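You operate a simulated robot arm through the tools that you are given. There is no shell and no other tool. Be economical: measure what you need, move in short steps, check, and stop when the job is done.

You are at the controls of a simulated two-armed robot. One attempt, no reset.

## Task
Put the grey brick from the counter under the socket strip on the counter by the bin. Put the brush on the counter under the socket strip away on the top of the game board. Press the bleed button two times. Open the gloves drawer, put the blue rag from there on the counter beside the tackle box and shut the drawer again. Take the blue rolled mat from the top of the wash bench and leave it on the top of the locker lid. Switch the lights switch on. Put the brown pot from the top of the game board on the top of the mower stand and the cream pot on the top of the tackle table. Put one of the key floats from the wooden table on top of the silver drink can. Take the sponge from the wooden table and put it on the top of the mower stand. Put one of the tall jars from the wooden table on the shelf under the wooden table. Take the green oil bottle from the middle of the wooden table and leave it on the top of the tackle table. Fetch the rolled towel and set it on the shelf under the wooden table. Any order will do. Set down upright: pot, tall jar, oil bottle.

It is judged by the outcome, as a careful person would: the job done as asked, and still so three seconds after it is handed in. It fails if anything else is knocked over, pushed out of place, dropped, spilled or broken. Lids that push on must go on centred and level and be pressed home; caps that screw on are set level and turned clockwise until they are tight. Flat cloth is picked up by pressing the open fingertips on it (5 to 10 N) and closing them slowly along it; thin cloth reads only 2 to 8 mm in the jaws.

## Robot
Two 7-joint arms with two-finger parallel grippers on one trunk, on a base that drives. Base frame: it is fixed to the floor where the robot stands at the start and does not move with it; the origin is under the middle of the robot, x ahead of it, y to its left, z up. Lengths are in m, angles in degrees, forces in N, time in s.
The left shoulder is at the start at [0.05, 0.168, 1.045], the right one opposite. With the tool pointing down near the work surface each hand reaches from about 0.18 to 0.66 m from the robot's upright axis, wherever it stands, measured 20 degrees to its own side. Places, roughly: bleed button [1.2, 1, 1]; blue rag (11x8x5 cm) [1.2, 2, 0.7]; brush (11x5x8 cm) [0.9, 0.7, 0.9]; counter beside the tackle box [0.7, -0.7, 0.9]; counter by the bin [1.3, 2.2, 0.9]; drink can (7x7x12 cm) [-1.8, 8, 0.9]; gloves drawer [1.2, 2.1, 0.8]; key float (4x4x9 cm) [-0.6, 9.9, 0.8]; lights switch [-2.2, 4.9, 0.9]; oil bottle [-0.25, 9.75, 0.75]; pot [-3.25, 6.5, 0.75]; rolled mat [0.75, 4.75, 1]; rolled towel (12x6x5 cm) [-0.1, 9.9, 0.8]; shelf under the wooden table [0, 9.8, 0.3]; sponge (10x6x5 cm) [-0.8, 10, 0.8]; tall jar (6x6x12 cm) [-1.1, 9.9, 0.9]; top of the game board [-3.4, 6.5, 0.8]; top of the locker lid [-2.4, 4.6, 1]; top of the mower stand [-3.1, 8.4, 0.4]; top of the tackle table [-4.1, 7.7, 0.9]. Payload 1.57 kg a hand.
The tool frame of a hand sits at the grasp point between the pads (the TCP): z along the fingers, y along the line on which they close. The tips reach 0.03 m beyond it. Largest opening 0.08 m; finger width 0.017, thickness 0.012; the body of the gripper, 0.04 by 0.082 m, starts 0.08 m behind the TCP.
Orientation is that of the tool frame in the base frame, as a unit quaternion [x, y, z, w]. With the fingers straight down and closing along the base's y, the tool's x points along the base's -x, its y along +y and its z along -z.

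## Interface
- The arms move only by the tool arm_command. It takes "left_series", "right_series" or both (then of equal length, played together; a hand with none holds still); each is a list of rows, each a list of 7 numbers: the gripper command, from -1 (shut) to 1 (fully open), values between in proportion, then the shift along the base's x, y, z in m, then the turn, a rotation vector about the base's x, y, z in degrees. In form: [[fingers, tx, ty, tz, wx, wy, wz], ...]. A call has 1 to 8 rows; each row is the pose to reach, as a shift and turn from the pose commanded when the call began. Rows are played at 5 a second. More than 0.05 m and 8.6 degrees between two rows, or a gripper value outside its range, and nothing of the call is played. A pose out of reach is approached as far as the arm can. The call stops where the force on the tool passes 40 N (or 10 N more than at its start, if that is more) or the arm is blocked; 0.2 s more then pass. The fingers move at their own pace (about 0.045 m/s each) and stop on an object; they squeeze with about 29 N. The grip force told is the motor's: it shows also when the fingers shut on nothing. Time passes only in rows, and 0.2 s behind the last, so rows that repeat a pose let the fingers close. It gives the time, the measured TCP pose, the force on the tool (base axes), the opening and the grip force at its end, in the units of the frame above (readings bear some noise), with the torque about the TCP (base axes, N m) and any sound that the robot's microphone picked up, and new pictures: "views" is both (left out), scene, wrist or none (wrist: the cameras of the hands that moved).
- Cameras (640 x 400 px; columns grow to the right, rows downward): "scene" is now at [0.1324, -0.0062, 1.2909]; the picture's right is [-0.07, -1.00, 0.00], its down [-0.22, 0.02, -0.97] and it looks along [0.97, -0.07, -0.22] (base axes); focal length 259 px, centre (320, 200). "left" rides on the left gripper at [0.072, 0.007, -0.122] in its tool frame; the picture's right is [-0.09, 1.00, 0.00], its down [-0.84, -0.08, -0.54] and it looks along [-0.54, -0.05, 0.84] (tool axes); focal length 238 px, centre (320, 200). "right" rides on the right gripper at [0.072, -0.007, -0.122] in its tool frame; the picture's right is [0.09, 1.00, 0.00], its down [-0.84, 0.08, -0.54] and it looks along [-0.54, 0.05, 0.84] (tool axes); focal length 238 px, centre (320, 200). There is no depth. A picture from a camera that has moved, and an enlarged one, comes with that camera's place and axes in the base frame and with its lens.
- move_column(by): slides the trunk up (or, below 0, down) by that many m; the arms and the scene camera ride with it, the base frame stays. It gives what a move gives, with no picture.
- base_move(legs): drives the robot by 1 to 6 legs, each [ahead, left, turn to the left] in m, m and degrees, along the robot's own axes; the way and the turn of a leg run together, so that a leg with both is an arc; at most 1.5 m and 180 degrees a leg. The arms and the cameras ride along, it lands a little off, and it stops where it bumps. It gives what a move gives, and a new picture of the scene camera.
- turn_head(pan, tilt): turns the head with the scene camera to pan (to the left, within 80 degrees either way) and tilt (down, from -29 to 69), counted from straight ahead of the robot. It gives what a move gives, and a new picture of the scene camera.
- enlarge(camera, box): a new picture of the part [left, top, right, bottom] of that camera's present view, enlarged. No time passes.
- hand_in(): hands the job in; it is judged then, once.

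Go step by step. Nothing tells you exact positions but the pictures and the camera data: compare them with the known pose of the tool, close in by small moves and look again before you grip or let go. The budget is 588 turns and 360 pictures, counting those below and the enlarged ones. Unless the task says otherwise, let go and move clear before handing in.

The tools are called after ">>>" as a command line: name --argument value ..., lists and objects as JSON in quotes. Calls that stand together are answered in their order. arm_command: Moves the arms, as the interface text tells. Its arguments: {"type":"object","properties":{"left_series":{"type":"array","items":{"type":"array","items":{"type":"number"}}},"right_series":{"type":"array","items":{"type":"array","items":{"type":"number"}}},"views":{"type":"string","enum":["both","scene","wrist","none"]}},"required":[]} The other tools are called the same way: move_column (by) slides the trunk up or down; base_move (legs) drives the base; turn_head (pan, tilt) turns the head that bears the scene camera; enlarge (camera, box) takes an enlarged picture of a part of a camera's view; hand_in () hands the job in.

At the start:

```text
time_s: 0.0
left_eef_pos: [0.4014, 0.0872, 1.1318]
left_tcp_rot: [0.0, 1.0, 0.0, -0.001]
left_wrist_force: [-0.6, 0.9, 0.1]
left_moment: [0.01, 0.01, 0.01]
left_grip_width: 0.08
left_grip_force: 0.0
right_eef_pos: [0.3333, -0.2408, 1.2197]
right_tcp_rot: [0.0, 1.0, 0.0, 0.0]
right_wrist_force: [-0.1, 0.2, -0.6]
right_moment: [-0.02, 0.01, -0.01]
right_grip_width: 0.0797
right_grip_force: 0.1
trunk travel left (down, up): [-0.214, 0.229]
robot x, y, heading: [-0.0001, 0.0019, -0.1]
head pan, tilt: [-4.0, 12.8]
```

scene: 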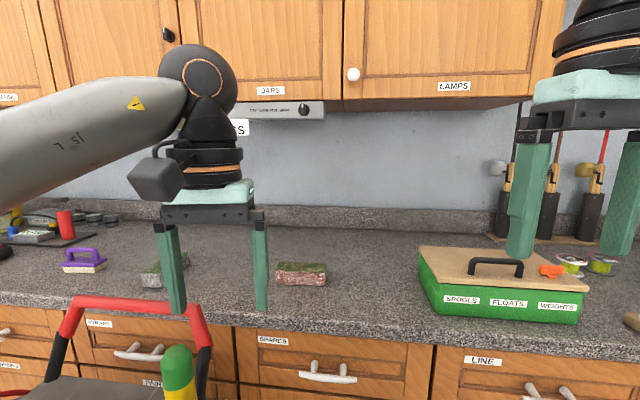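
right: 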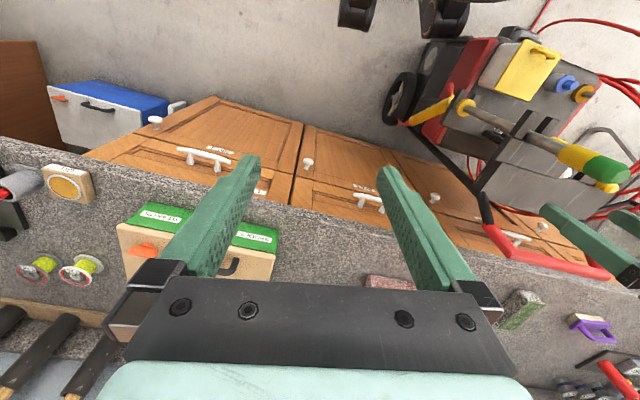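
left: 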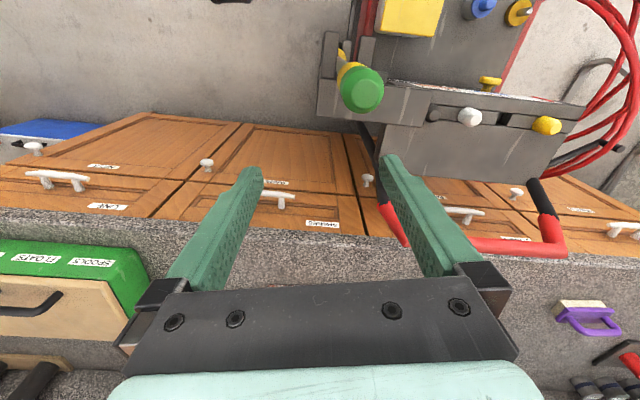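

I see a counter ahead with the tackle box, a brush, two bricks and a cart-like machine in front on the left. I'll look around with the head first.

>>> turn_head --pan 40 --tilt 20

>>> turn_head --pan 80 --tilt 20

>>> turn_head --pan -40 --tilt 30

```text
time_s: 1.1
left_eef_pos: [0.402, 0.0875, 1.1325]
left_tcp_rot: [0.0, 1.0, 0.0, 0.0]
left_wrist_force: [0.5, 0.5, 0.2]
left_moment: [-0.02, -0.03, -0.01]
left_grip_width: 0.0799
left_grip_force: 0.0
right_eef_pos: [0.3321, -0.241, 1.2205]
right_tcp_rot: [0.001, 1.0, 0.0, 0.0]
right_wrist_force: [-0.2, -0.5, -0.1]
right_moment: [0.01, 0.04, -0.01]
right_grip_width: 0.0801
right_grip_force: 0.0
trunk travel left (down, up): [-0.214, 0.229]
robot x, y, heading: [0.0011, -0.0007, -0.0]
head pan, tilt: [40.0, 20.0]
camera scene: at [0.1107, 0.0601, 1.2793], right [0.64, -0.77, 0.0], down [-0.26, -0.22, -0.94], along [0.72, 0.6, -0.34], focal length 259 px, centre (320, 200)
```

scene: 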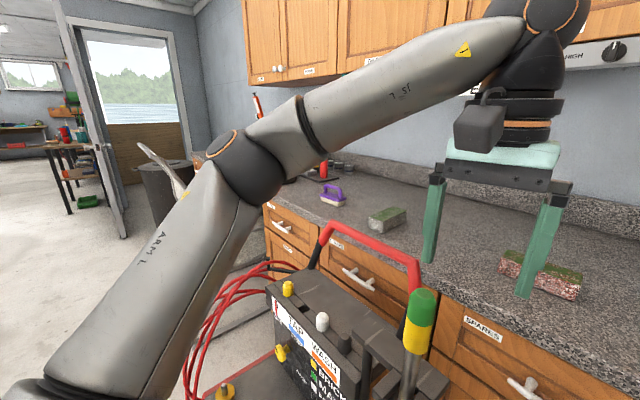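

```text
time_s: 2.2
left_eef_pos: [0.4014, 0.0878, 1.1324]
left_tcp_rot: [0.0, 1.0, 0.001, 0.0]
left_wrist_force: [-0.4, -0.1, 0.5]
left_moment: [-0.01, -0.03, 0.02]
left_grip_width: 0.08
left_grip_force: 0.1
right_eef_pos: [0.3324, -0.2397, 1.2217]
right_tcp_rot: [0.0, 1.0, 0.0, 0.0]
right_wrist_force: [0.8, 0.9, 0.6]
right_moment: [-0.01, 0.01, 0.0]
right_grip_width: 0.0799
right_grip_force: 0.0
trunk travel left (down, up): [-0.214, 0.229]
robot x, y, heading: [0.0005, -0.0011, -0.1]
head pan, tilt: [80.0, 20.0]
camera scene: at [0.0555, 0.092, 1.2793], right [0.98, -0.17, 0.0], down [-0.06, -0.34, -0.94], along [0.16, 0.93, -0.34], focal length 259 px, centre (320, 200)
```

scene: 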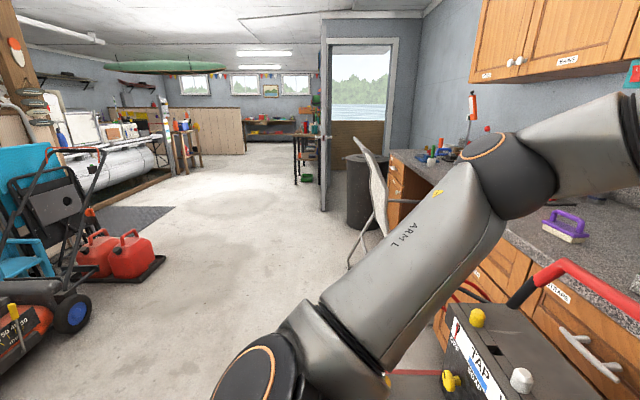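

```text
time_s: 4.2
left_eef_pos: [0.4009, 0.0881, 1.1325]
left_tcp_rot: [0.0, 1.0, 0.0, 0.0]
left_wrist_force: [-0.6, -0.3, 0.0]
left_moment: [-0.01, -0.01, 0.01]
left_grip_width: 0.08
left_grip_force: 0.0
right_eef_pos: [0.3317, -0.241, 1.2208]
right_tcp_rot: [0.0, 1.0, 0.0, 0.0]
right_wrist_force: [-0.2, 0.3, -0.7]
right_moment: [-0.01, -0.02, 0.04]
right_grip_width: 0.0799
right_grip_force: 0.0
trunk travel left (down, up): [-0.214, 0.229]
robot x, y, heading: [-0.0004, -0.0008, 0.2]
head pan, tilt: [-40.0, 30.0]
camera scene: at [0.1086, -0.0578, 1.2632], right [-0.64, -0.77, 0.0], down [-0.38, 0.32, -0.87], along [0.66, -0.56, -0.5], focal length 259 px, centre (320, 200)
```

scene: 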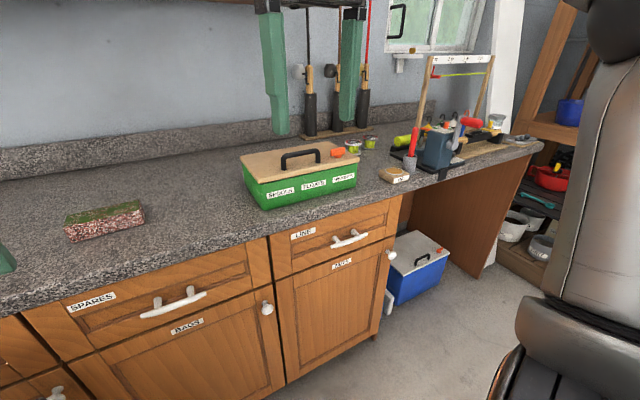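

>>> turn_head --pan 35 --tilt 60

>>> turn_head --pan 60 --tilt 5

```text
time_s: 5.7
left_eef_pos: [0.4025, 0.0877, 1.1337]
left_tcp_rot: [0.001, 1.0, -0.001, 0.0]
left_wrist_force: [0.0, -0.3, 0.2]
left_moment: [0.03, -0.03, -0.01]
left_grip_width: 0.08
left_grip_force: 0.0
right_eef_pos: [0.3332, -0.2411, 1.2213]
right_tcp_rot: [0.0, 1.0, 0.0, 0.0]
right_wrist_force: [0.4, -0.1, 0.4]
right_moment: [0.05, -0.01, 0.03]
right_grip_width: 0.0795
right_grip_force: 0.0
trunk travel left (down, up): [-0.214, 0.229]
robot x, y, heading: [-0.0008, -0.0007, -0.3]
head pan, tilt: [35.0, 60.0]
camera scene: at [0.0939, 0.0385, 1.2211], right [0.57, -0.82, 0.0], down [-0.71, -0.5, -0.5], along [0.41, 0.29, -0.87], focal length 259 px, centre (320, 200)
```

scene: 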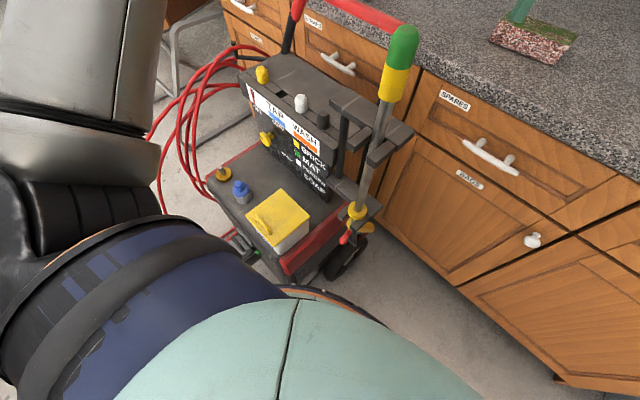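

```text
time_s: 6.9
left_eef_pos: [0.403, 0.0873, 1.1329]
left_tcp_rot: [-0.001, 1.0, -0.001, 0.0]
left_wrist_force: [0.2, -0.9, 0.5]
left_moment: [-0.02, 0.05, -0.01]
left_grip_width: 0.08
left_grip_force: 0.1
right_eef_pos: [0.3328, -0.241, 1.2206]
right_tcp_rot: [0.001, 1.0, 0.0, 0.0]
right_wrist_force: [-0.8, 0.0, -1.1]
right_moment: [0.01, 0.02, -0.03]
right_grip_width: 0.0801
right_grip_force: 0.0
trunk travel left (down, up): [-0.214, 0.229]
robot x, y, heading: [0.0004, -0.0014, 0.0]
head pan, tilt: [60.0, 5.0]
camera scene: at [0.0852, 0.0798, 1.3035], right [0.87, -0.5, 0.0], down [-0.04, -0.08, -1.0], along [0.5, 0.86, -0.09], focal length 259 px, centre (320, 200)
```

scene: 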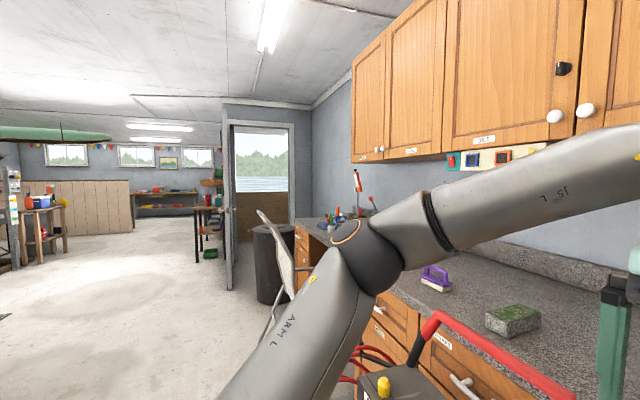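

>>> enlarge --camera "scene" --box '[300, 130, 560, 292]'

```text
2.46 times, centred on (430, 211) of scene
camera zoom: at [0.0852, 0.0798, 1.3035], right [0.87, -0.5, 0.0], down [-0.04, -0.08, -1.0], along [0.5, 0.86, -0.09], focal length 638 px, centre (49, 173)
```

zoom: 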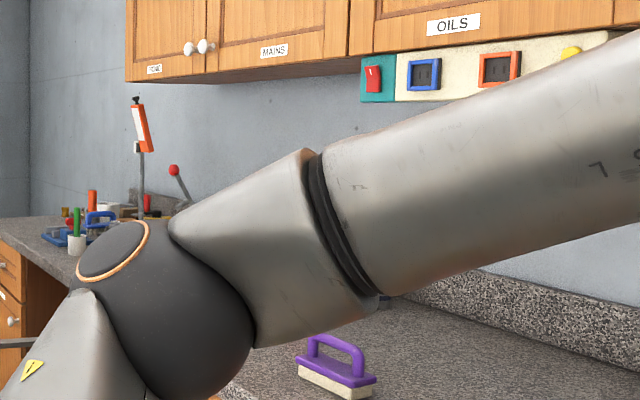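

The grey brick sits near (0.90, 0.42) behind the washer cart; the brush is near (0.96, 0.70). I'll back away and slide left to see whether I can reach from beyond the cart.

>>> base_move --legs '[[-0.35, 0, 0], [0, 1.1, 0]]'

>>> turn_head --pan -30 --tilt 35

>>> turn_head --pan 20 --tilt 25

```text
time_s: 14.4
left_eef_pos: [0.0523, 1.1828, 1.1321]
left_tcp_rot: [-0.002, 1.0, 0.0, 0.001]
left_wrist_force: [0.1, 0.3, -0.1]
left_moment: [0.02, -0.02, 0.0]
left_grip_width: 0.0799
left_grip_force: 0.1
right_eef_pos: [-0.0154, 0.8526, 1.2199]
right_tcp_rot: [-0.001, 1.0, -0.001, 0.0]
right_wrist_force: [-0.3, 0.9, 0.0]
right_moment: [0.0, -0.01, 0.02]
right_grip_width: 0.0801
right_grip_force: 0.1
trunk travel left (down, up): [-0.214, 0.229]
robot x, y, heading: [-0.3497, 1.0912, 0.3]
head pan, tilt: [60.0, 5.0]
camera scene: at [-0.2644, 1.1741, 1.3036], right [0.87, -0.5, 0.0], down [-0.04, -0.08, -1.0], along [0.5, 0.86, -0.09], focal length 259 px, centre (320, 200)
```

scene: 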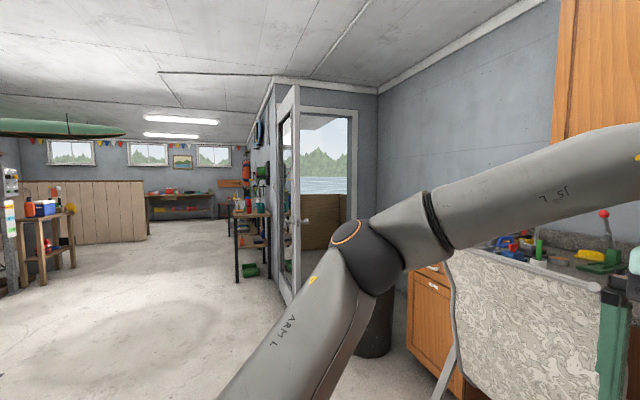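

```text
time_s: 16.0
left_eef_pos: [0.0519, 1.1824, 1.1321]
left_tcp_rot: [-0.002, 1.0, 0.001, 0.0]
left_wrist_force: [-0.1, -0.5, 0.1]
left_moment: [0.01, 0.0, -0.01]
left_grip_width: 0.0801
left_grip_force: 0.1
right_eef_pos: [-0.0165, 0.8527, 1.2214]
right_tcp_rot: [0.0, 1.0, 0.0, 0.0]
right_wrist_force: [0.1, 0.1, 0.5]
right_moment: [-0.03, -0.01, 0.01]
right_grip_width: 0.08
right_grip_force: 0.1
trunk travel left (down, up): [-0.214, 0.229]
robot x, y, heading: [-0.3465, 1.0915, -0.1]
head pan, tilt: [-30.0, 35.0]
camera scene: at [-0.2337, 1.0505, 1.2554], right [-0.5, -0.87, 0.0], down [-0.5, 0.29, -0.82], along [0.71, -0.41, -0.57], focal length 259 px, centre (320, 200)
```

scene: 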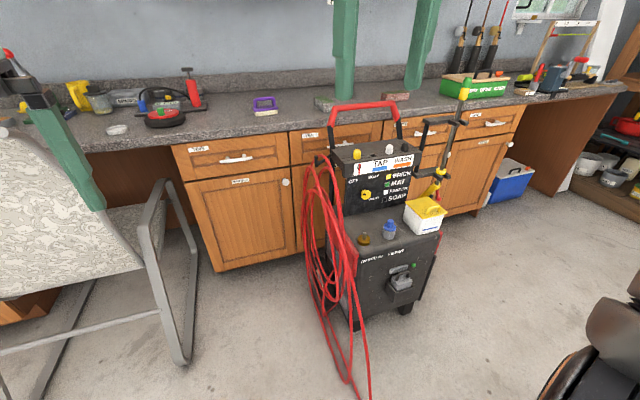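

```text
time_s: 17.2
left_eef_pos: [0.0516, 1.1834, 1.1327]
left_tcp_rot: [-0.002, 1.0, 0.001, 0.0]
left_wrist_force: [0.2, 0.2, 0.7]
left_moment: [-0.04, 0.0, 0.01]
left_grip_width: 0.0799
left_grip_force: 0.1
right_eef_pos: [-0.017, 0.853, 1.221]
right_tcp_rot: [0.0, 1.0, 0.0, 0.0]
right_wrist_force: [0.5, -0.3, -0.1]
right_moment: [-0.02, 0.02, 0.01]
right_grip_width: 0.08
right_grip_force: 0.2
trunk travel left (down, up): [-0.214, 0.229]
robot x, y, heading: [-0.3538, 1.0927, 0.3]
head pan, tilt: [20.0, 25.0]
camera scene: at [-0.2236, 1.126, 1.2712], right [0.34, -0.94, 0.0], down [-0.4, -0.15, -0.91], along [0.85, 0.31, -0.42], focal length 259 px, centre (320, 200)
```

scene: 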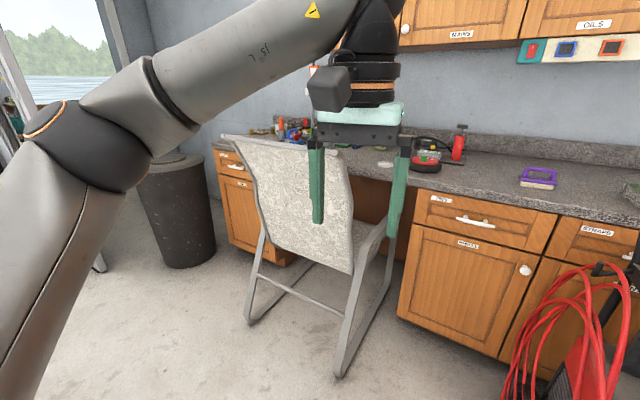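

>>> turn_head --pan 0 --tilt 69

>>> turn_head --pan -70 --tilt 69

```text
time_s: 18.3
left_eef_pos: [0.0509, 1.1819, 1.1337]
left_tcp_rot: [-0.002, 1.0, -0.001, 0.0]
left_wrist_force: [-0.2, 0.4, 0.3]
left_moment: [0.03, 0.02, 0.01]
left_grip_width: 0.0801
left_grip_force: 0.0
right_eef_pos: [-0.0146, 0.8543, 1.2204]
right_tcp_rot: [0.0, 1.0, 0.0, 0.0]
right_wrist_force: [0.5, -0.9, 0.2]
right_moment: [-0.01, -0.02, -0.02]
right_grip_width: 0.08
right_grip_force: 0.0
trunk travel left (down, up): [-0.214, 0.229]
robot x, y, heading: [-0.354, 1.092, 0.2]
head pan, tilt: [0.0, 68.8]
camera scene: at [-0.2542, 1.0945, 1.2118], right [0.0, -1.0, 0.0], down [-0.93, 0.0, -0.36], along [0.36, 0.0, -0.93], focal length 259 px, centre (320, 200)
```

scene: 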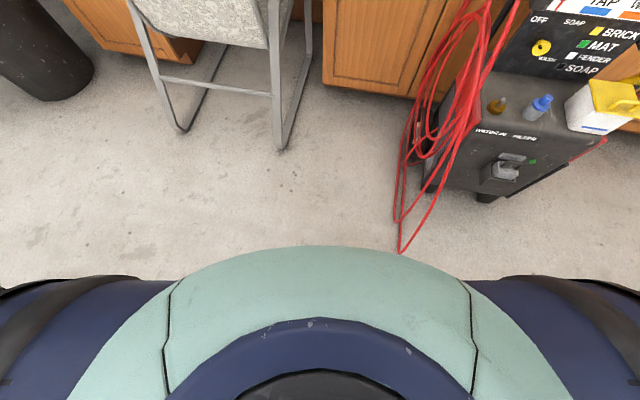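

```text
time_s: 19.7
left_eef_pos: [0.0522, 1.1821, 1.1319]
left_tcp_rot: [-0.002, 1.0, 0.0, 0.0]
left_wrist_force: [-0.2, 0.0, 0.2]
left_moment: [-0.05, 0.01, 0.0]
left_grip_width: 0.0802
left_grip_force: 0.0
right_eef_pos: [-0.0165, 0.8549, 1.2202]
right_tcp_rot: [-0.001, 1.0, 0.0, -0.001]
right_wrist_force: [0.1, -0.2, 0.5]
right_moment: [-0.01, 0.02, -0.03]
right_grip_width: 0.0802
right_grip_force: 0.0
trunk travel left (down, up): [-0.214, 0.229]
robot x, y, heading: [-0.3489, 1.0945, 0.2]
head pan, tilt: [-70.0, 68.8]
camera scene: at [-0.2908, 1.0418, 1.2117], right [-0.94, -0.35, 0.0], down [-0.32, 0.87, -0.36], along [0.13, -0.34, -0.93], focal length 259 px, centre (320, 200)
```

scene: 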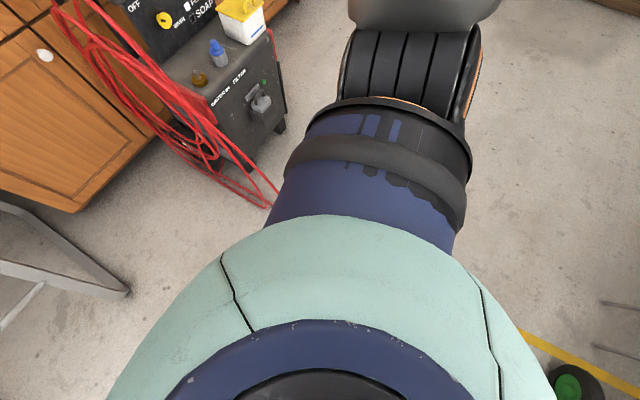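

The gap between hose (y<0.72) and chair (y>1.3) is about 0.6 m wide; I'll drive carefully up the middle to the counter.

>>> base_move --legs '[[0.45, -0.07, 0], [0.25, -0.045, 0], [0, 0, -11]]'

>>> turn_head --pan -50 --tilt 60

>>> turn_head --pan 30 --tilt 55

```text
time_s: 24.6
left_eef_pos: [0.7631, 0.9957, 1.1327]
left_tcp_rot: [0.091, 0.996, 0.0, -0.001]
left_wrist_force: [-0.6, 0.7, -0.2]
left_moment: [-0.02, 0.02, 0.0]
left_grip_width: 0.08
left_grip_force: 0.1
right_eef_pos: [0.6358, 0.6855, 1.2211]
right_tcp_rot: [0.092, 0.996, 0.0, -0.001]
right_wrist_force: [0.3, 0.6, 0.9]
right_moment: [-0.01, -0.01, -0.02]
right_grip_width: 0.08
right_grip_force: 0.1
trunk travel left (down, up): [-0.214, 0.229]
robot x, y, heading: [0.3518, 0.9854, -10.5]
head pan, tilt: [-70.0, 68.8]
camera scene: at [0.3998, 0.9204, 1.2117], right [-0.99, -0.16, 0.0], down [-0.15, 0.92, -0.36], along [0.06, -0.36, -0.93], focal length 259 px, centre (320, 200)
```

scene: 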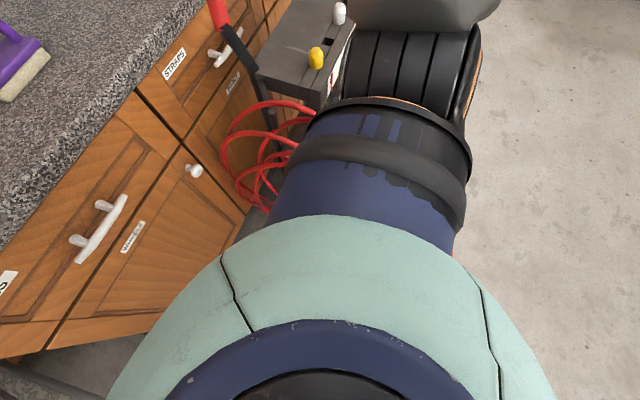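

```text
time_s: 25.4
left_eef_pos: [0.763, 0.9957, 1.1326]
left_tcp_rot: [0.091, 0.996, 0.0, 0.0]
left_wrist_force: [-0.2, -0.6, -0.2]
left_moment: [0.01, 0.01, -0.02]
left_grip_width: 0.0801
left_grip_force: 0.1
right_eef_pos: [0.6344, 0.6851, 1.2217]
right_tcp_rot: [0.09, 0.996, 0.0, 0.0]
right_wrist_force: [0.3, 0.3, 1.0]
right_moment: [0.01, 0.01, 0.02]
right_grip_width: 0.0799
right_grip_force: 0.0
trunk travel left (down, up): [-0.214, 0.229]
robot x, y, heading: [0.3542, 0.9834, -10.5]
head pan, tilt: [-50.0, 60.0]
camera scene: at [0.4234, 0.9178, 1.2211], right [-0.87, -0.49, 0.0], down [-0.43, 0.75, -0.5], along [0.25, -0.44, -0.87], focal length 259 px, centre (320, 200)
```

scene: 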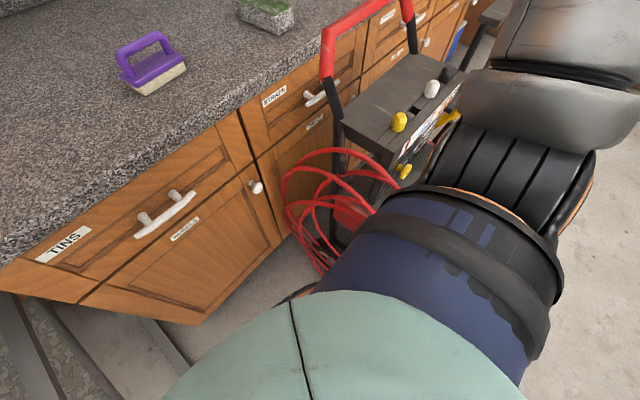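

```text
time_s: 27.0
left_eef_pos: [0.7628, 0.9948, 1.1332]
left_tcp_rot: [0.091, 0.996, 0.0, 0.0]
left_wrist_force: [0.1, -0.7, -0.5]
left_moment: [-0.01, 0.02, 0.03]
left_grip_width: 0.08
left_grip_force: 0.3
right_eef_pos: [0.6345, 0.6846, 1.2212]
right_tcp_rot: [0.092, 0.996, -0.001, -0.001]
right_wrist_force: [0.3, -0.7, -0.5]
right_moment: [-0.02, -0.03, 0.01]
right_grip_width: 0.0802
right_grip_force: 0.0
trunk travel left (down, up): [-0.214, 0.229]
robot x, y, heading: [0.3527, 0.9848, -10.3]
head pan, tilt: [30.0, 55.0]
camera scene: at [0.4586, 0.9998, 1.2272], right [0.33, -0.94, 0.0], down [-0.77, -0.27, -0.57], along [0.54, 0.19, -0.82], focal length 259 px, centre (320, 200)
```

scene: 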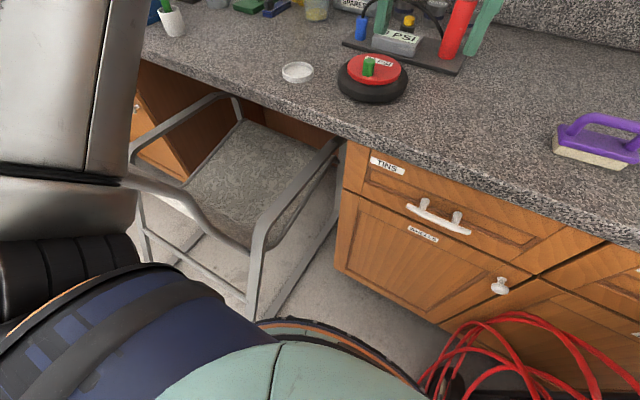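

>>> base_move --legs '[[0.05, -0.01, 0], [0.04, -0.01, 0]]'

>>> turn_head --pan -35 --tilt 45

```text
time_s: 28.4
left_eef_pos: [0.8474, 0.9593, 1.1332]
left_tcp_rot: [0.091, 0.996, 0.0, 0.0]
left_wrist_force: [-0.9, 0.1, -0.9]
left_moment: [0.02, 0.01, -0.03]
left_grip_width: 0.0801
left_grip_force: 0.1
right_eef_pos: [0.7209, 0.649, 1.2209]
right_tcp_rot: [0.092, 0.996, 0.0, 0.0]
right_wrist_force: [-0.3, 0.4, -0.4]
right_moment: [-0.04, 0.03, 0.0]
right_grip_width: 0.0802
right_grip_force: 0.0
trunk travel left (down, up): [-0.214, 0.229]
robot x, y, heading: [0.4355, 0.9493, -10.6]
head pan, tilt: [30.0, 55.0]
camera scene: at [0.5442, 0.9635, 1.2271], right [0.33, -0.94, 0.0], down [-0.77, -0.27, -0.57], along [0.54, 0.19, -0.82], focal length 259 px, centre (320, 200)
```

scene: 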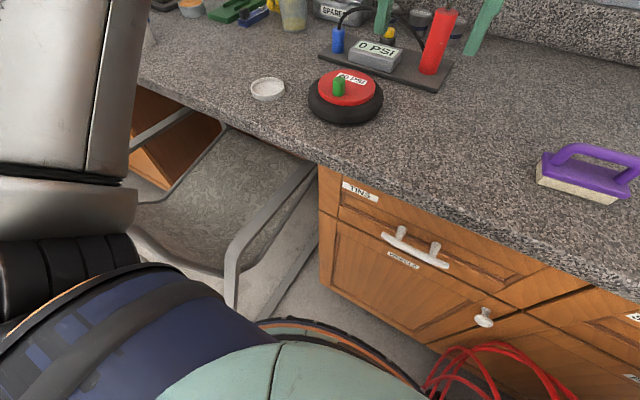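

```text
time_s: 29.8
left_eef_pos: [0.8475, 0.9599, 1.1324]
left_tcp_rot: [0.093, 0.996, 0.0, 0.0]
left_wrist_force: [-0.5, -0.4, -0.2]
left_moment: [-0.01, 0.01, 0.01]
left_grip_width: 0.08
left_grip_force: 0.2
right_eef_pos: [0.7201, 0.6486, 1.2199]
right_tcp_rot: [0.091, 0.996, 0.0, -0.001]
right_wrist_force: [0.4, 0.8, 0.2]
right_moment: [0.04, 0.0, 0.03]
right_grip_width: 0.08
right_grip_force: 0.1
trunk travel left (down, up): [-0.214, 0.229]
robot x, y, heading: [0.4395, 0.9433, -10.5]
head pan, tilt: [-35.0, 45.0]
camera scene: at [0.5325, 0.8818, 1.2406], right [-0.71, -0.7, 0.0], down [-0.5, 0.5, -0.71], along [0.5, -0.5, -0.71], focal length 259 px, centre (320, 200)
```

scene: 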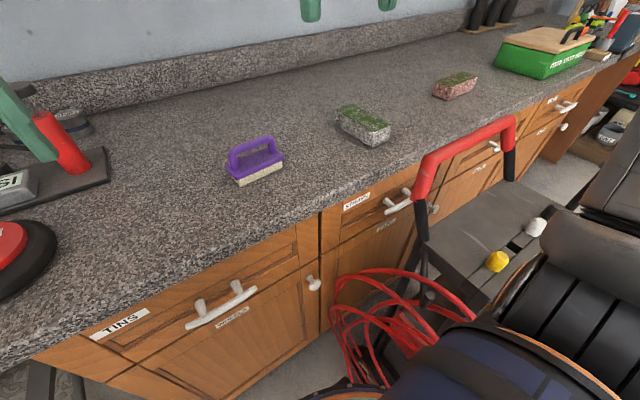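

Robot is at (0.44, 0.945) and the counter is clear of bumps. I'll move the right hand over the brick at about (0.89, 0.36) and look.

>>> arm_command --right_series '[[1, 0.022, -0.036, -0.015, 0, 0, 0], [1, 0.044, -0.072, -0.03, 0, 0, 0], [1, 0.066, -0.108, -0.05, 0, 0, 0], [1, 0.088, -0.144, -0.065, 0, 0, 0], [1, 0.11, -0.18, -0.08, 0, 0, 0], [1, 0.132, -0.216, -0.1, 0, 0, 0], [1, 0.154, -0.252, -0.12, 0, 0, 0], [1, 0.174, -0.289, -0.14, 0, 0, 0]]'

```text
time_s: 31.6
left_eef_pos: [0.8449, 0.9563, 1.1324]
left_tcp_rot: [0.093, 0.996, 0.001, 0.001]
left_wrist_force: [-0.3, -0.4, 0.5]
left_moment: [0.09, -0.02, -0.01]
left_grip_width: 0.08
left_grip_force: 0.0
right_eef_pos: [0.8557, 0.3785, 1.067]
right_tcp_rot: [0.092, 0.996, 0.001, 0.0]
right_wrist_force: [0.4, 0.4, 0.0]
right_moment: [0.05, -0.01, -0.01]
right_grip_width: 0.08
right_grip_force: 0.1
right hand out of reach, approached as far as the arm can: row 7, 8
trunk travel left (down, up): [-0.214, 0.229]
robot x, y, heading: [0.4348, 0.9486, -10.6]
head pan, tilt: [-35.0, 45.0]
camera scene: at [0.5311, 0.8795, 1.2406], right [-0.71, -0.7, 0.0], down [-0.49, 0.51, -0.71], along [0.5, -0.5, -0.71], focal length 259 px, centre (320, 200)
camera right: at [0.7842, 0.3869, 1.1885], right [0.09, 1.0, 0.0], down [0.84, -0.08, 0.54], along [0.54, -0.05, -0.84], focal length 238 px, centre (320, 200)
```

scene: 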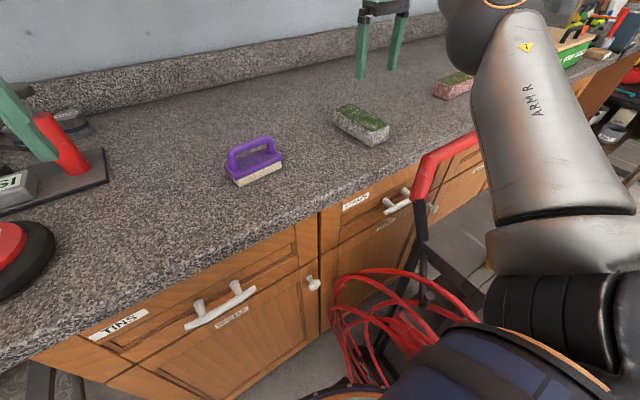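
right: 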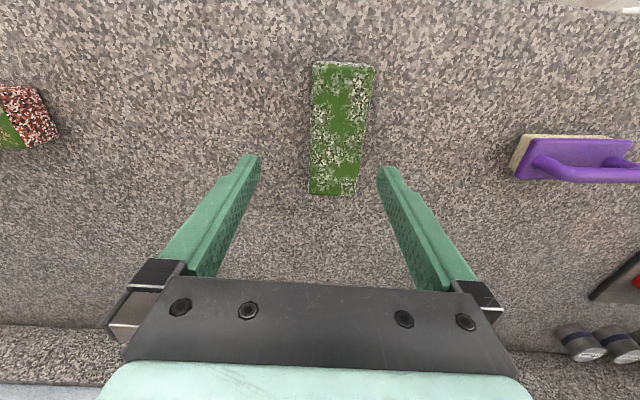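

>>> arm_command --right_series '[[1, -0.012, 0.02, 0, 0, 0, 0], [1, -0.024, 0.04, -0.02, 0, 0, 0]]' --views "wrist"

```text
time_s: 32.1
left_eef_pos: [0.8482, 0.9589, 1.1333]
left_tcp_rot: [0.092, 0.996, 0.001, 0.0]
left_wrist_force: [-0.6, 0.1, -0.3]
left_moment: [-0.02, -0.02, 0.05]
left_grip_width: 0.0799
left_grip_force: 0.1
right_eef_pos: [0.8336, 0.4231, 1.0481]
right_tcp_rot: [0.092, 0.996, -0.001, 0.001]
right_wrist_force: [-0.4, 0.5, -0.2]
right_moment: [-0.02, 0.0, 0.01]
right_grip_width: 0.0802
right_grip_force: 0.1
trunk travel left (down, up): [-0.214, 0.229]
robot x, y, heading: [0.4381, 0.9456, -10.5]
head pan, tilt: [-35.0, 45.0]
camera right: at [0.7613, 0.4309, 1.1698], right [0.09, 1.0, 0.0], down [0.84, -0.08, 0.54], along [0.54, -0.05, -0.84], focal length 238 px, centre (320, 200)
```

right: 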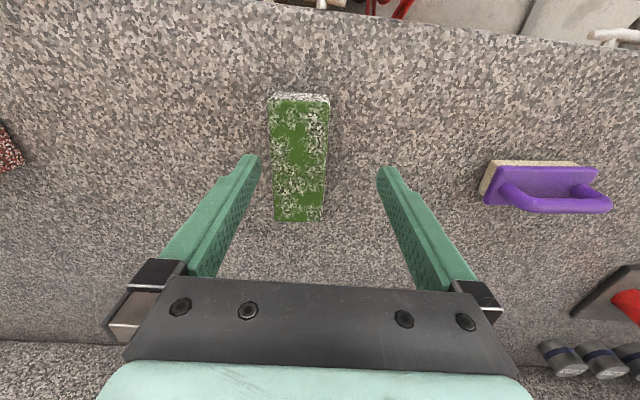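

>>> arm_command --right_series '[[1, 0.02, -0.013, -0.03, 0, 0, 1], [1, 0.041, -0.026, -0.06, 0, 0, 2], [1, 0.041, -0.026, -0.09, 0, 0, 2]]' --views "wrist"

```text
time_s: 33.0
left_eef_pos: [0.8459, 0.9595, 1.1331]
left_tcp_rot: [0.091, 0.996, 0.0, -0.001]
left_wrist_force: [0.8, 0.1, -0.8]
left_moment: [-0.01, 0.03, -0.01]
left_grip_width: 0.0799
left_grip_force: 0.0
right_eef_pos: [0.8755, 0.3948, 0.9581]
right_tcp_rot: [0.075, 0.997, 0.0, 0.0]
right_wrist_force: [-0.2, 0.3, 0.1]
right_moment: [-0.03, 0.0, -0.01]
right_grip_width: 0.08
right_grip_force: 0.1
trunk travel left (down, up): [-0.214, 0.229]
robot x, y, heading: [0.4375, 0.9437, -10.5]
head pan, tilt: [-35.0, 45.0]
camera right: at [0.8026, 0.3997, 1.0796], right [0.06, 1.0, 0.0], down [0.84, -0.05, 0.54], along [0.54, -0.03, -0.84], focal length 238 px, centre (320, 200)
```

right: 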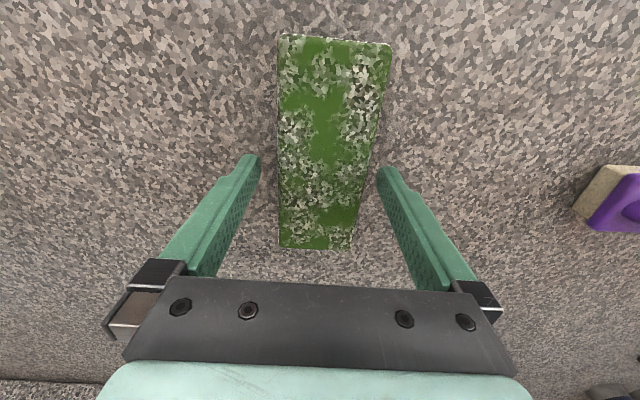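

>>> arm_command --right_series '[[1, 0.0, 0.007, 0, 0, 0, -4], [1, 0.0, 0.007, -0.02, 0, 0, -4], [1, 0.0, 0.007, -0.04, 0, 0, -4], [1, 0.0, 0.007, -0.055, 0, 0, -4]]' --views "wrist"

```text
time_s: 33.8
left_eef_pos: [0.8444, 0.9608, 1.1335]
left_tcp_rot: [0.092, 0.996, -0.001, 0.001]
left_wrist_force: [0.5, 0.3, -0.5]
left_moment: [0.0, -0.02, -0.02]
left_grip_width: 0.08
left_grip_force: 0.0
right_eef_pos: [0.8733, 0.4011, 0.9308]
right_tcp_rot: [0.11, 0.994, 0.0, 0.012]
right_wrist_force: [-9.5, 4.0, 15.6]
right_moment: [-0.49, 0.57, -0.37]
right_grip_width: 0.0776
right_grip_force: 0.1
trunk travel left (down, up): [-0.214, 0.229]
robot x, y, heading: [0.4358, 0.9446, -10.4]
head pan, tilt: [-35.0, 45.0]
stopped in row 4 (right hand): the force on the tool passed its limit (the readings are from after the stop); the commanded pose is now the measured one
camera right: at [0.7989, 0.4127, 1.0503], right [0.13, 0.99, 0.0], down [0.82, -0.11, 0.56], along [0.56, -0.07, -0.83], focal length 238 px, centre (320, 200)
```

right: 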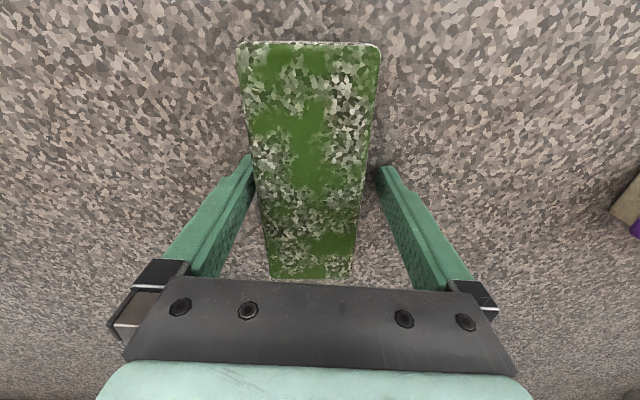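

>>> arm_command --right_series '[[1, 0.0, 0, 0.02, 0, 0, 0], [1, 0.0, -0.005, 0.02, 0, 0, 0]]' --views "wrist"

```text
time_s: 34.4
left_eef_pos: [0.848, 0.9586, 1.1328]
left_tcp_rot: [0.092, 0.996, 0.0, 0.001]
left_wrist_force: [0.7, 0.0, -0.1]
left_moment: [-0.01, 0.01, -0.01]
left_grip_width: 0.0799
left_grip_force: 0.0
right_eef_pos: [0.8743, 0.3954, 0.9443]
right_tcp_rot: [0.109, 0.994, 0.001, 0.01]
right_wrist_force: [0.8, -0.3, -0.9]
right_moment: [0.01, 0.01, 0.01]
right_grip_width: 0.0799
right_grip_force: 0.1
trunk travel left (down, up): [-0.214, 0.229]
robot x, y, heading: [0.4371, 0.9455, -10.6]
head pan, tilt: [-35.0, 45.0]
camera right: at [0.8019, 0.4062, 1.0659], right [0.13, 0.99, 0.0], down [0.82, -0.11, 0.56], along [0.56, -0.07, -0.83], focal length 238 px, centre (320, 200)
```

right: 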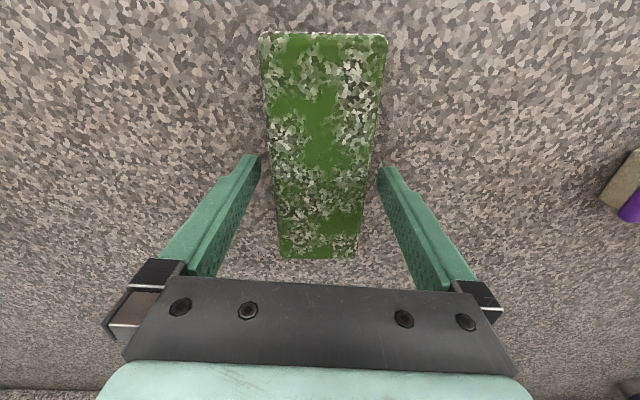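

>>> arm_command --right_series '[[1, 0.0, 0, -0.02, 0, 0, 0], [1, 0.0, 0, -0.035, 0, 0, 0], [1, 0.0, 0, -0.048, 0, 0, 0]]' --views "wrist"

```text
time_s: 35.0
left_eef_pos: [0.8456, 0.9599, 1.1325]
left_tcp_rot: [0.091, 0.996, -0.001, 0.001]
left_wrist_force: [0.1, 0.2, -0.5]
left_moment: [0.01, -0.01, 0.01]
left_grip_width: 0.0799
left_grip_force: 0.2
right_eef_pos: [0.8753, 0.3945, 0.9296]
right_tcp_rot: [0.112, 0.993, -0.001, 0.025]
right_wrist_force: [-9.7, 5.3, 16.4]
right_moment: [-0.5, 0.55, -0.4]
right_grip_width: 0.0768
right_grip_force: 0.0
trunk travel left (down, up): [-0.214, 0.229]
robot x, y, heading: [0.4341, 0.949, -10.6]
head pan, tilt: [-35.0, 45.0]
stopped in row 2 (right hand): the force on the tool passed its limit (the readings are from after the stop); the commanded pose is now the measured one
camera right: at [0.7975, 0.4065, 1.0486], right [0.13, 0.99, 0.0], down [0.81, -0.1, 0.58], along [0.58, -0.08, -0.81], focal length 238 px, centre (320, 200)
```

right: 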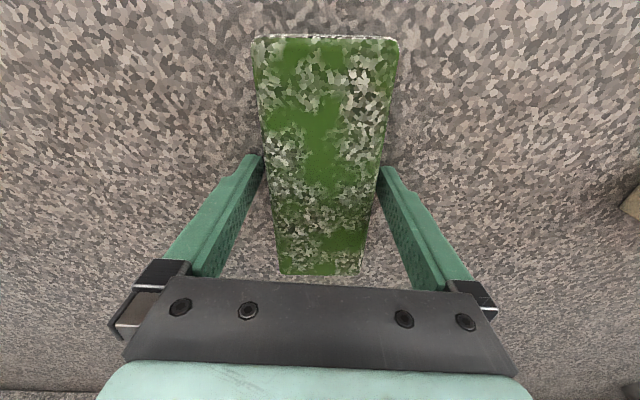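

>>> arm_command --right_series '[[1, 0.0, 0, 0.02, 0, 0, 0], [1, 0.0, 0.0, 0.022, 0.4, 2.85, 4]]' --views "wrist"

```text
time_s: 35.6
left_eef_pos: [0.8468, 0.9586, 1.1326]
left_tcp_rot: [0.091, 0.996, 0.0, 0.001]
left_wrist_force: [-0.2, 0.0, 0.2]
left_moment: [0.0, -0.01, -0.01]
left_grip_width: 0.08
left_grip_force: 0.1
right_eef_pos: [0.8788, 0.3934, 0.9475]
right_tcp_rot: [0.075, 0.997, 0.0, -0.004]
right_wrist_force: [0.6, 0.8, 0.2]
right_moment: [0.0, 0.0, 0.0]
right_grip_width: 0.0801
right_grip_force: 0.1
trunk travel left (down, up): [-0.214, 0.229]
robot x, y, heading: [0.4356, 0.9433, -10.7]
head pan, tilt: [-35.0, 45.0]
camera right: at [0.8062, 0.3988, 1.0695], right [0.06, 1.0, 0.0], down [0.84, -0.05, 0.54], along [0.54, -0.03, -0.84], focal length 238 px, centre (320, 200)
```

right: 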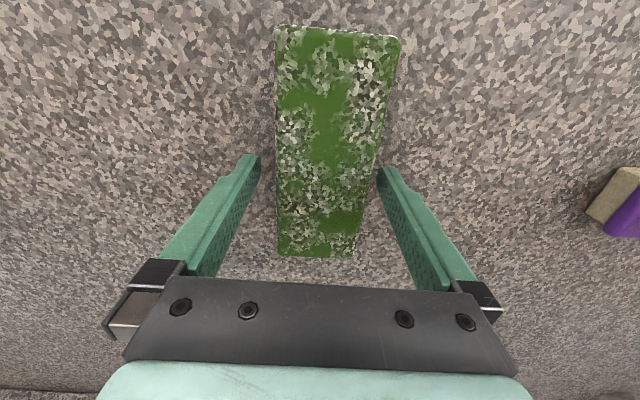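

>>> arm_command --right_series '[[1, 0.0, 0.003, -0.01, 0, 0, 0.5], [1, 0.0, 0.003, -0.03, 0, 0, 0.5], [1, 0.0, 0.003, -0.045, 0, 0, 0.5]]' --views "wrist"

```text
time_s: 36.2
left_eef_pos: [0.8459, 0.9591, 1.1328]
left_tcp_rot: [0.093, 0.996, 0.0, 0.001]
left_wrist_force: [0.5, -0.3, -1.3]
left_moment: [0.0, 0.02, -0.03]
left_grip_width: 0.0801
left_grip_force: 0.0
right_eef_pos: [0.8761, 0.3959, 0.9294]
right_tcp_rot: [0.071, 0.997, -0.001, 0.01]
right_wrist_force: [-9.7, 4.3, 15.8]
right_moment: [-0.44, 0.47, -0.42]
right_grip_width: 0.0773
right_grip_force: 0.0
trunk travel left (down, up): [-0.214, 0.229]
robot x, y, heading: [0.439, 0.9488, -10.6]
head pan, tilt: [-35.0, 45.0]
stopped in row 3 (right hand): the force on the tool passed its limit (the readings are from after the stop); the commanded pose is now the measured one
camera right: at [0.8026, 0.4009, 1.0506], right [0.05, 1.0, 0.0], down [0.83, -0.04, 0.56], along [0.56, -0.03, -0.83], focal length 238 px, centre (320, 200)
```

right: 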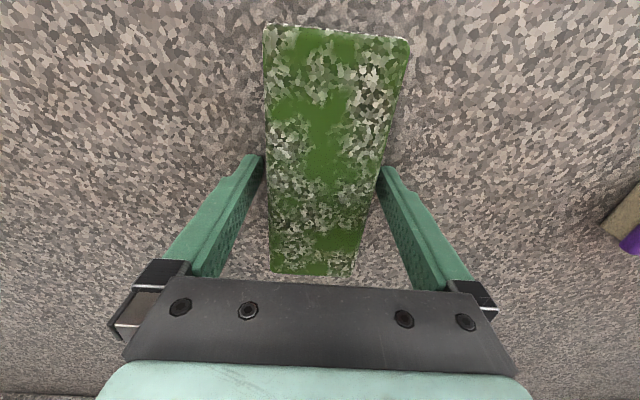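

The contact height was the same each time, so the fingertips are on the counter (z≈0.90) with the brick already between them. I'll lift a touch and close.

>>> arm_command --right_series '[[1, 0.0, 0, 0.005, 0, 0, 0], [-1, 0.0, 0, 0.005, 0, 0, 0], [-1, 0.0, 0, 0.005, 0, 0, 0], [-1, 0.0, 0, 0.005, 0, 0, 0], [-1, 0.0, 0, 0.02, 0, 0, 0], [-1, 0.0, 0, 0.05, 0, 0, 0], [-1, 0.0, 0, 0.08, 0, 0, 0]]'

```text
time_s: 37.8
left_eef_pos: [0.8484, 0.9593, 1.1319]
left_tcp_rot: [0.093, 0.996, -0.001, 0.0]
left_wrist_force: [-0.5, 0.4, 0.0]
left_moment: [0.0, -0.03, 0.01]
left_grip_width: 0.0801
left_grip_force: 0.1
right_eef_pos: [0.8791, 0.395, 1.0065]
right_tcp_rot: [0.07, 0.998, 0.001, 0.008]
right_wrist_force: [-0.3, -1.1, -7.3]
right_moment: [-0.02, -0.07, 0.02]
right_grip_width: 0.0579
right_grip_force: 28.9
trunk travel left (down, up): [-0.214, 0.229]
robot x, y, heading: [0.4357, 0.9445, -10.6]
head pan, tilt: [-35.0, 45.0]
camera scene: at [0.5327, 0.881, 1.2405], right [-0.71, -0.7, 0.0], down [-0.49, 0.51, -0.71], along [0.49, -0.51, -0.71], focal length 259 px, centre (320, 200)
camera right: at [0.8051, 0.3999, 1.1262], right [0.05, 1.0, 0.0], down [0.83, -0.04, 0.56], along [0.55, -0.03, -0.83], focal length 238 px, centre (320, 200)
```

scene: 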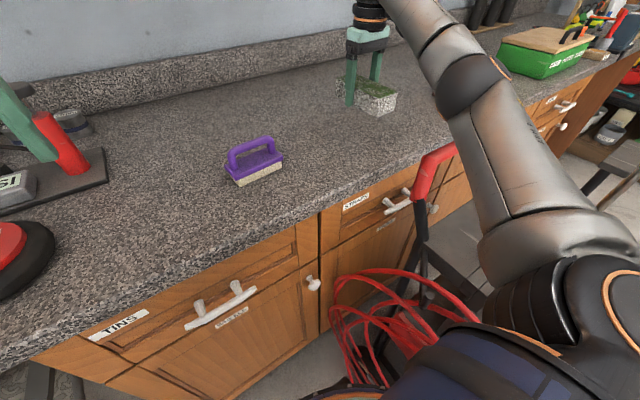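
right: 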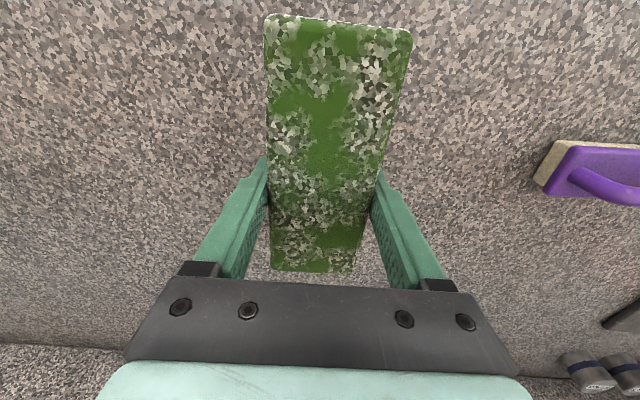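

The brick is held (58 mm wide, ~0.74 kg); counter surface is at z≈0.90. Next I'll look at the bleed button area from here.

>>> turn_head --pan 15 --tilt 35

```text
time_s: 39.0
left_eef_pos: [0.8481, 0.9586, 1.1323]
left_tcp_rot: [0.093, 0.996, 0.0, 0.0]
left_wrist_force: [0.3, -0.6, 0.1]
left_moment: [-0.02, 0.01, 0.0]
left_grip_width: 0.0799
left_grip_force: 0.1
right_eef_pos: [0.8797, 0.3946, 1.0055]
right_tcp_rot: [0.071, 0.997, 0.0, 0.009]
right_wrist_force: [-0.5, 0.5, -6.4]
right_moment: [-0.03, -0.08, -0.04]
right_grip_width: 0.058
right_grip_force: 29.1
trunk travel left (down, up): [-0.214, 0.229]
robot x, y, heading: [0.4393, 0.9469, -10.7]
head pan, tilt: [15.0, 35.0]
camera scene: at [0.5639, 0.9454, 1.2553], right [0.08, -1.0, 0.0], down [-0.57, -0.04, -0.82], along [0.82, 0.06, -0.57], focal length 259 px, centre (320, 200)
```

scene: 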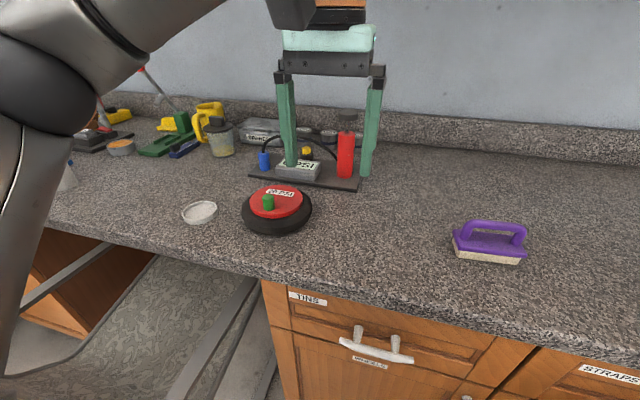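

>>> enlarge --camera "scene" --box '[220, 100, 400, 240]'

>>> enlarge --camera "left" --box '[0, 0, 640, 400]'

```text
2.86 times, centred on (310, 170) of scene
camera zoom: at [0.5639, 0.9454, 1.2553], right [0.08, -1.0, 0.0], down [-0.57, -0.04, -0.82], along [0.82, 0.06, -0.57], focal length 741 px, centre (349, 286)
```

zoom: 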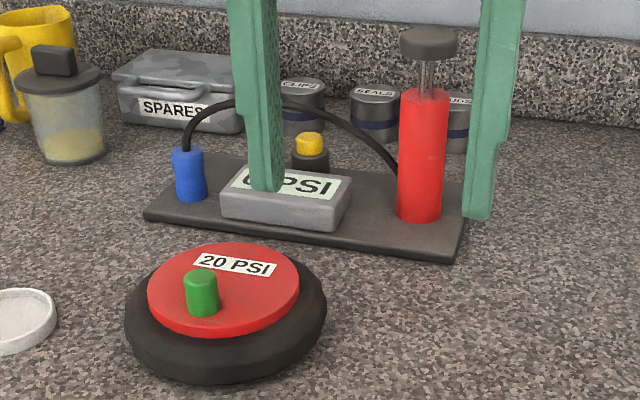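

```text
1.00 times, centred on (320, 200) of left
camera zoom: at [0.7791, 0.9762, 1.2542], right [0.27, 0.96, 0.0], down [0.81, -0.23, 0.54], along [0.52, -0.15, -0.84], focal length 238 px, centre (320, 200)
```

zoom: 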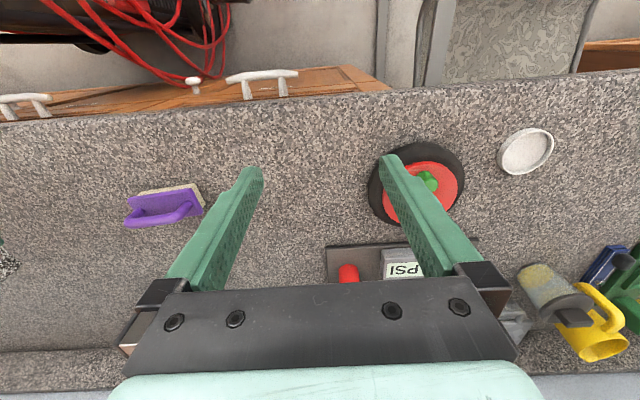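

The bleed button is the yellow one behind the gauge, near (1.2, 1.03); a hose arcs near it. I'll nudge the base forward and bring the left hand in, tilted, for a closer look.

>>> base_move --legs '[[0.04, 0.0, 0]]'

>>> arm_command --left_series '[[0, 0, 0.0, 0.04, -1.3, -6.9, 0], [-0.5, 0.03, 0.01, 0.06, -2.6, -13.8, 0], [-1, 0.06, 0.02, 0.07, -3.9, -20.6, 0], [-1, 0.1, 0.03, 0.07, -5.1, -27.5, 0]]'

```text
time_s: 39.9
left_eef_pos: [0.8879, 0.9497, 1.1319]
left_tcp_rot: [0.092, 0.996, 0.0, -0.001]
left_wrist_force: [0.4, -0.2, -0.5]
left_moment: [-0.01, 0.03, 0.0]
left_grip_width: 0.0799
left_grip_force: 0.0
right_eef_pos: [0.9187, 0.3881, 1.0047]
right_tcp_rot: [0.07, 0.997, 0.001, 0.009]
right_wrist_force: [0.7, -0.8, -7.2]
right_moment: [0.0, -0.05, 0.01]
right_grip_width: 0.0576
right_grip_force: 28.7
trunk travel left (down, up): [-0.214, 0.229]
robot x, y, heading: [0.4759, 0.9434, -10.6]
head pan, tilt: [15.0, 35.0]
camera scene: at [0.6034, 0.938, 1.2552], right [0.08, -1.0, 0.0], down [-0.57, -0.04, -0.82], along [0.82, 0.06, -0.57], focal length 259 px, centre (320, 200)
```

scene: 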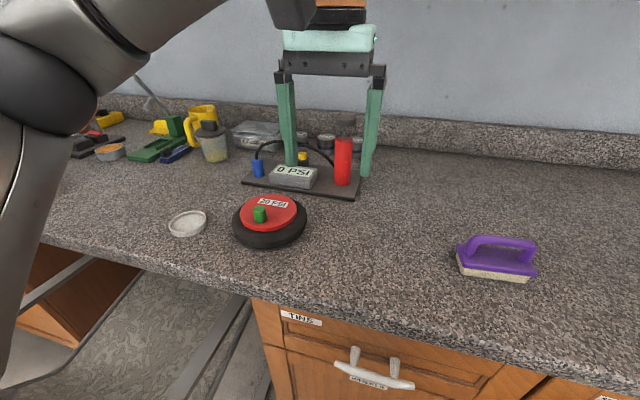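

```text
time_s: 40.9
left_eef_pos: [0.9877, 0.9815, 1.2038]
left_tcp_rot: [0.089, 0.966, -0.021, 0.24]
left_wrist_force: [-0.5, 0.4, -0.5]
left_moment: [0.05, -0.02, 0.0]
left_grip_width: 0.0
left_grip_force: 2.5
right_eef_pos: [0.9186, 0.3879, 1.0051]
right_tcp_rot: [0.07, 0.998, 0.0, 0.008]
right_wrist_force: [-0.6, -0.3, -7.4]
right_moment: [-0.05, -0.09, 0.03]
right_grip_width: 0.058
right_grip_force: 28.7
trunk travel left (down, up): [-0.214, 0.229]
robot x, y, heading: [0.4758, 0.9423, -10.8]
head pan, tilt: [15.0, 35.0]
camera scene: at [0.603, 0.9384, 1.2553], right [0.08, -1.0, 0.0], down [-0.57, -0.04, -0.82], along [0.82, 0.06, -0.57], focal length 259 px, centre (320, 200)
camera left: at [0.8712, 1.0082, 1.2768], right [0.26, 0.96, 0.04], down [0.46, -0.17, 0.87], along [0.85, -0.21, -0.49], focal length 238 px, centre (320, 200)
```

scene: 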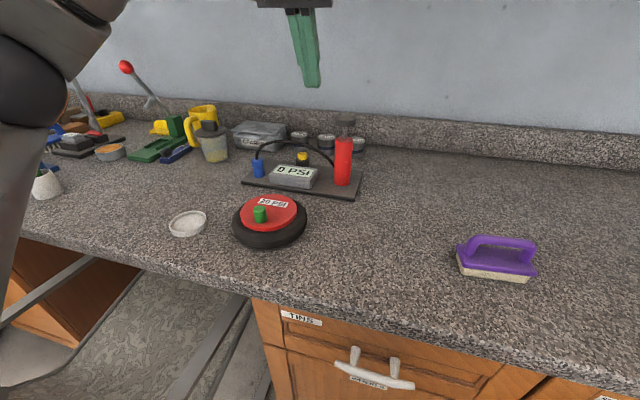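
left: 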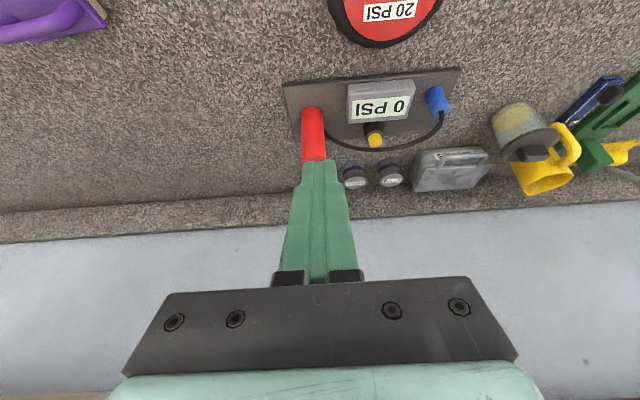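

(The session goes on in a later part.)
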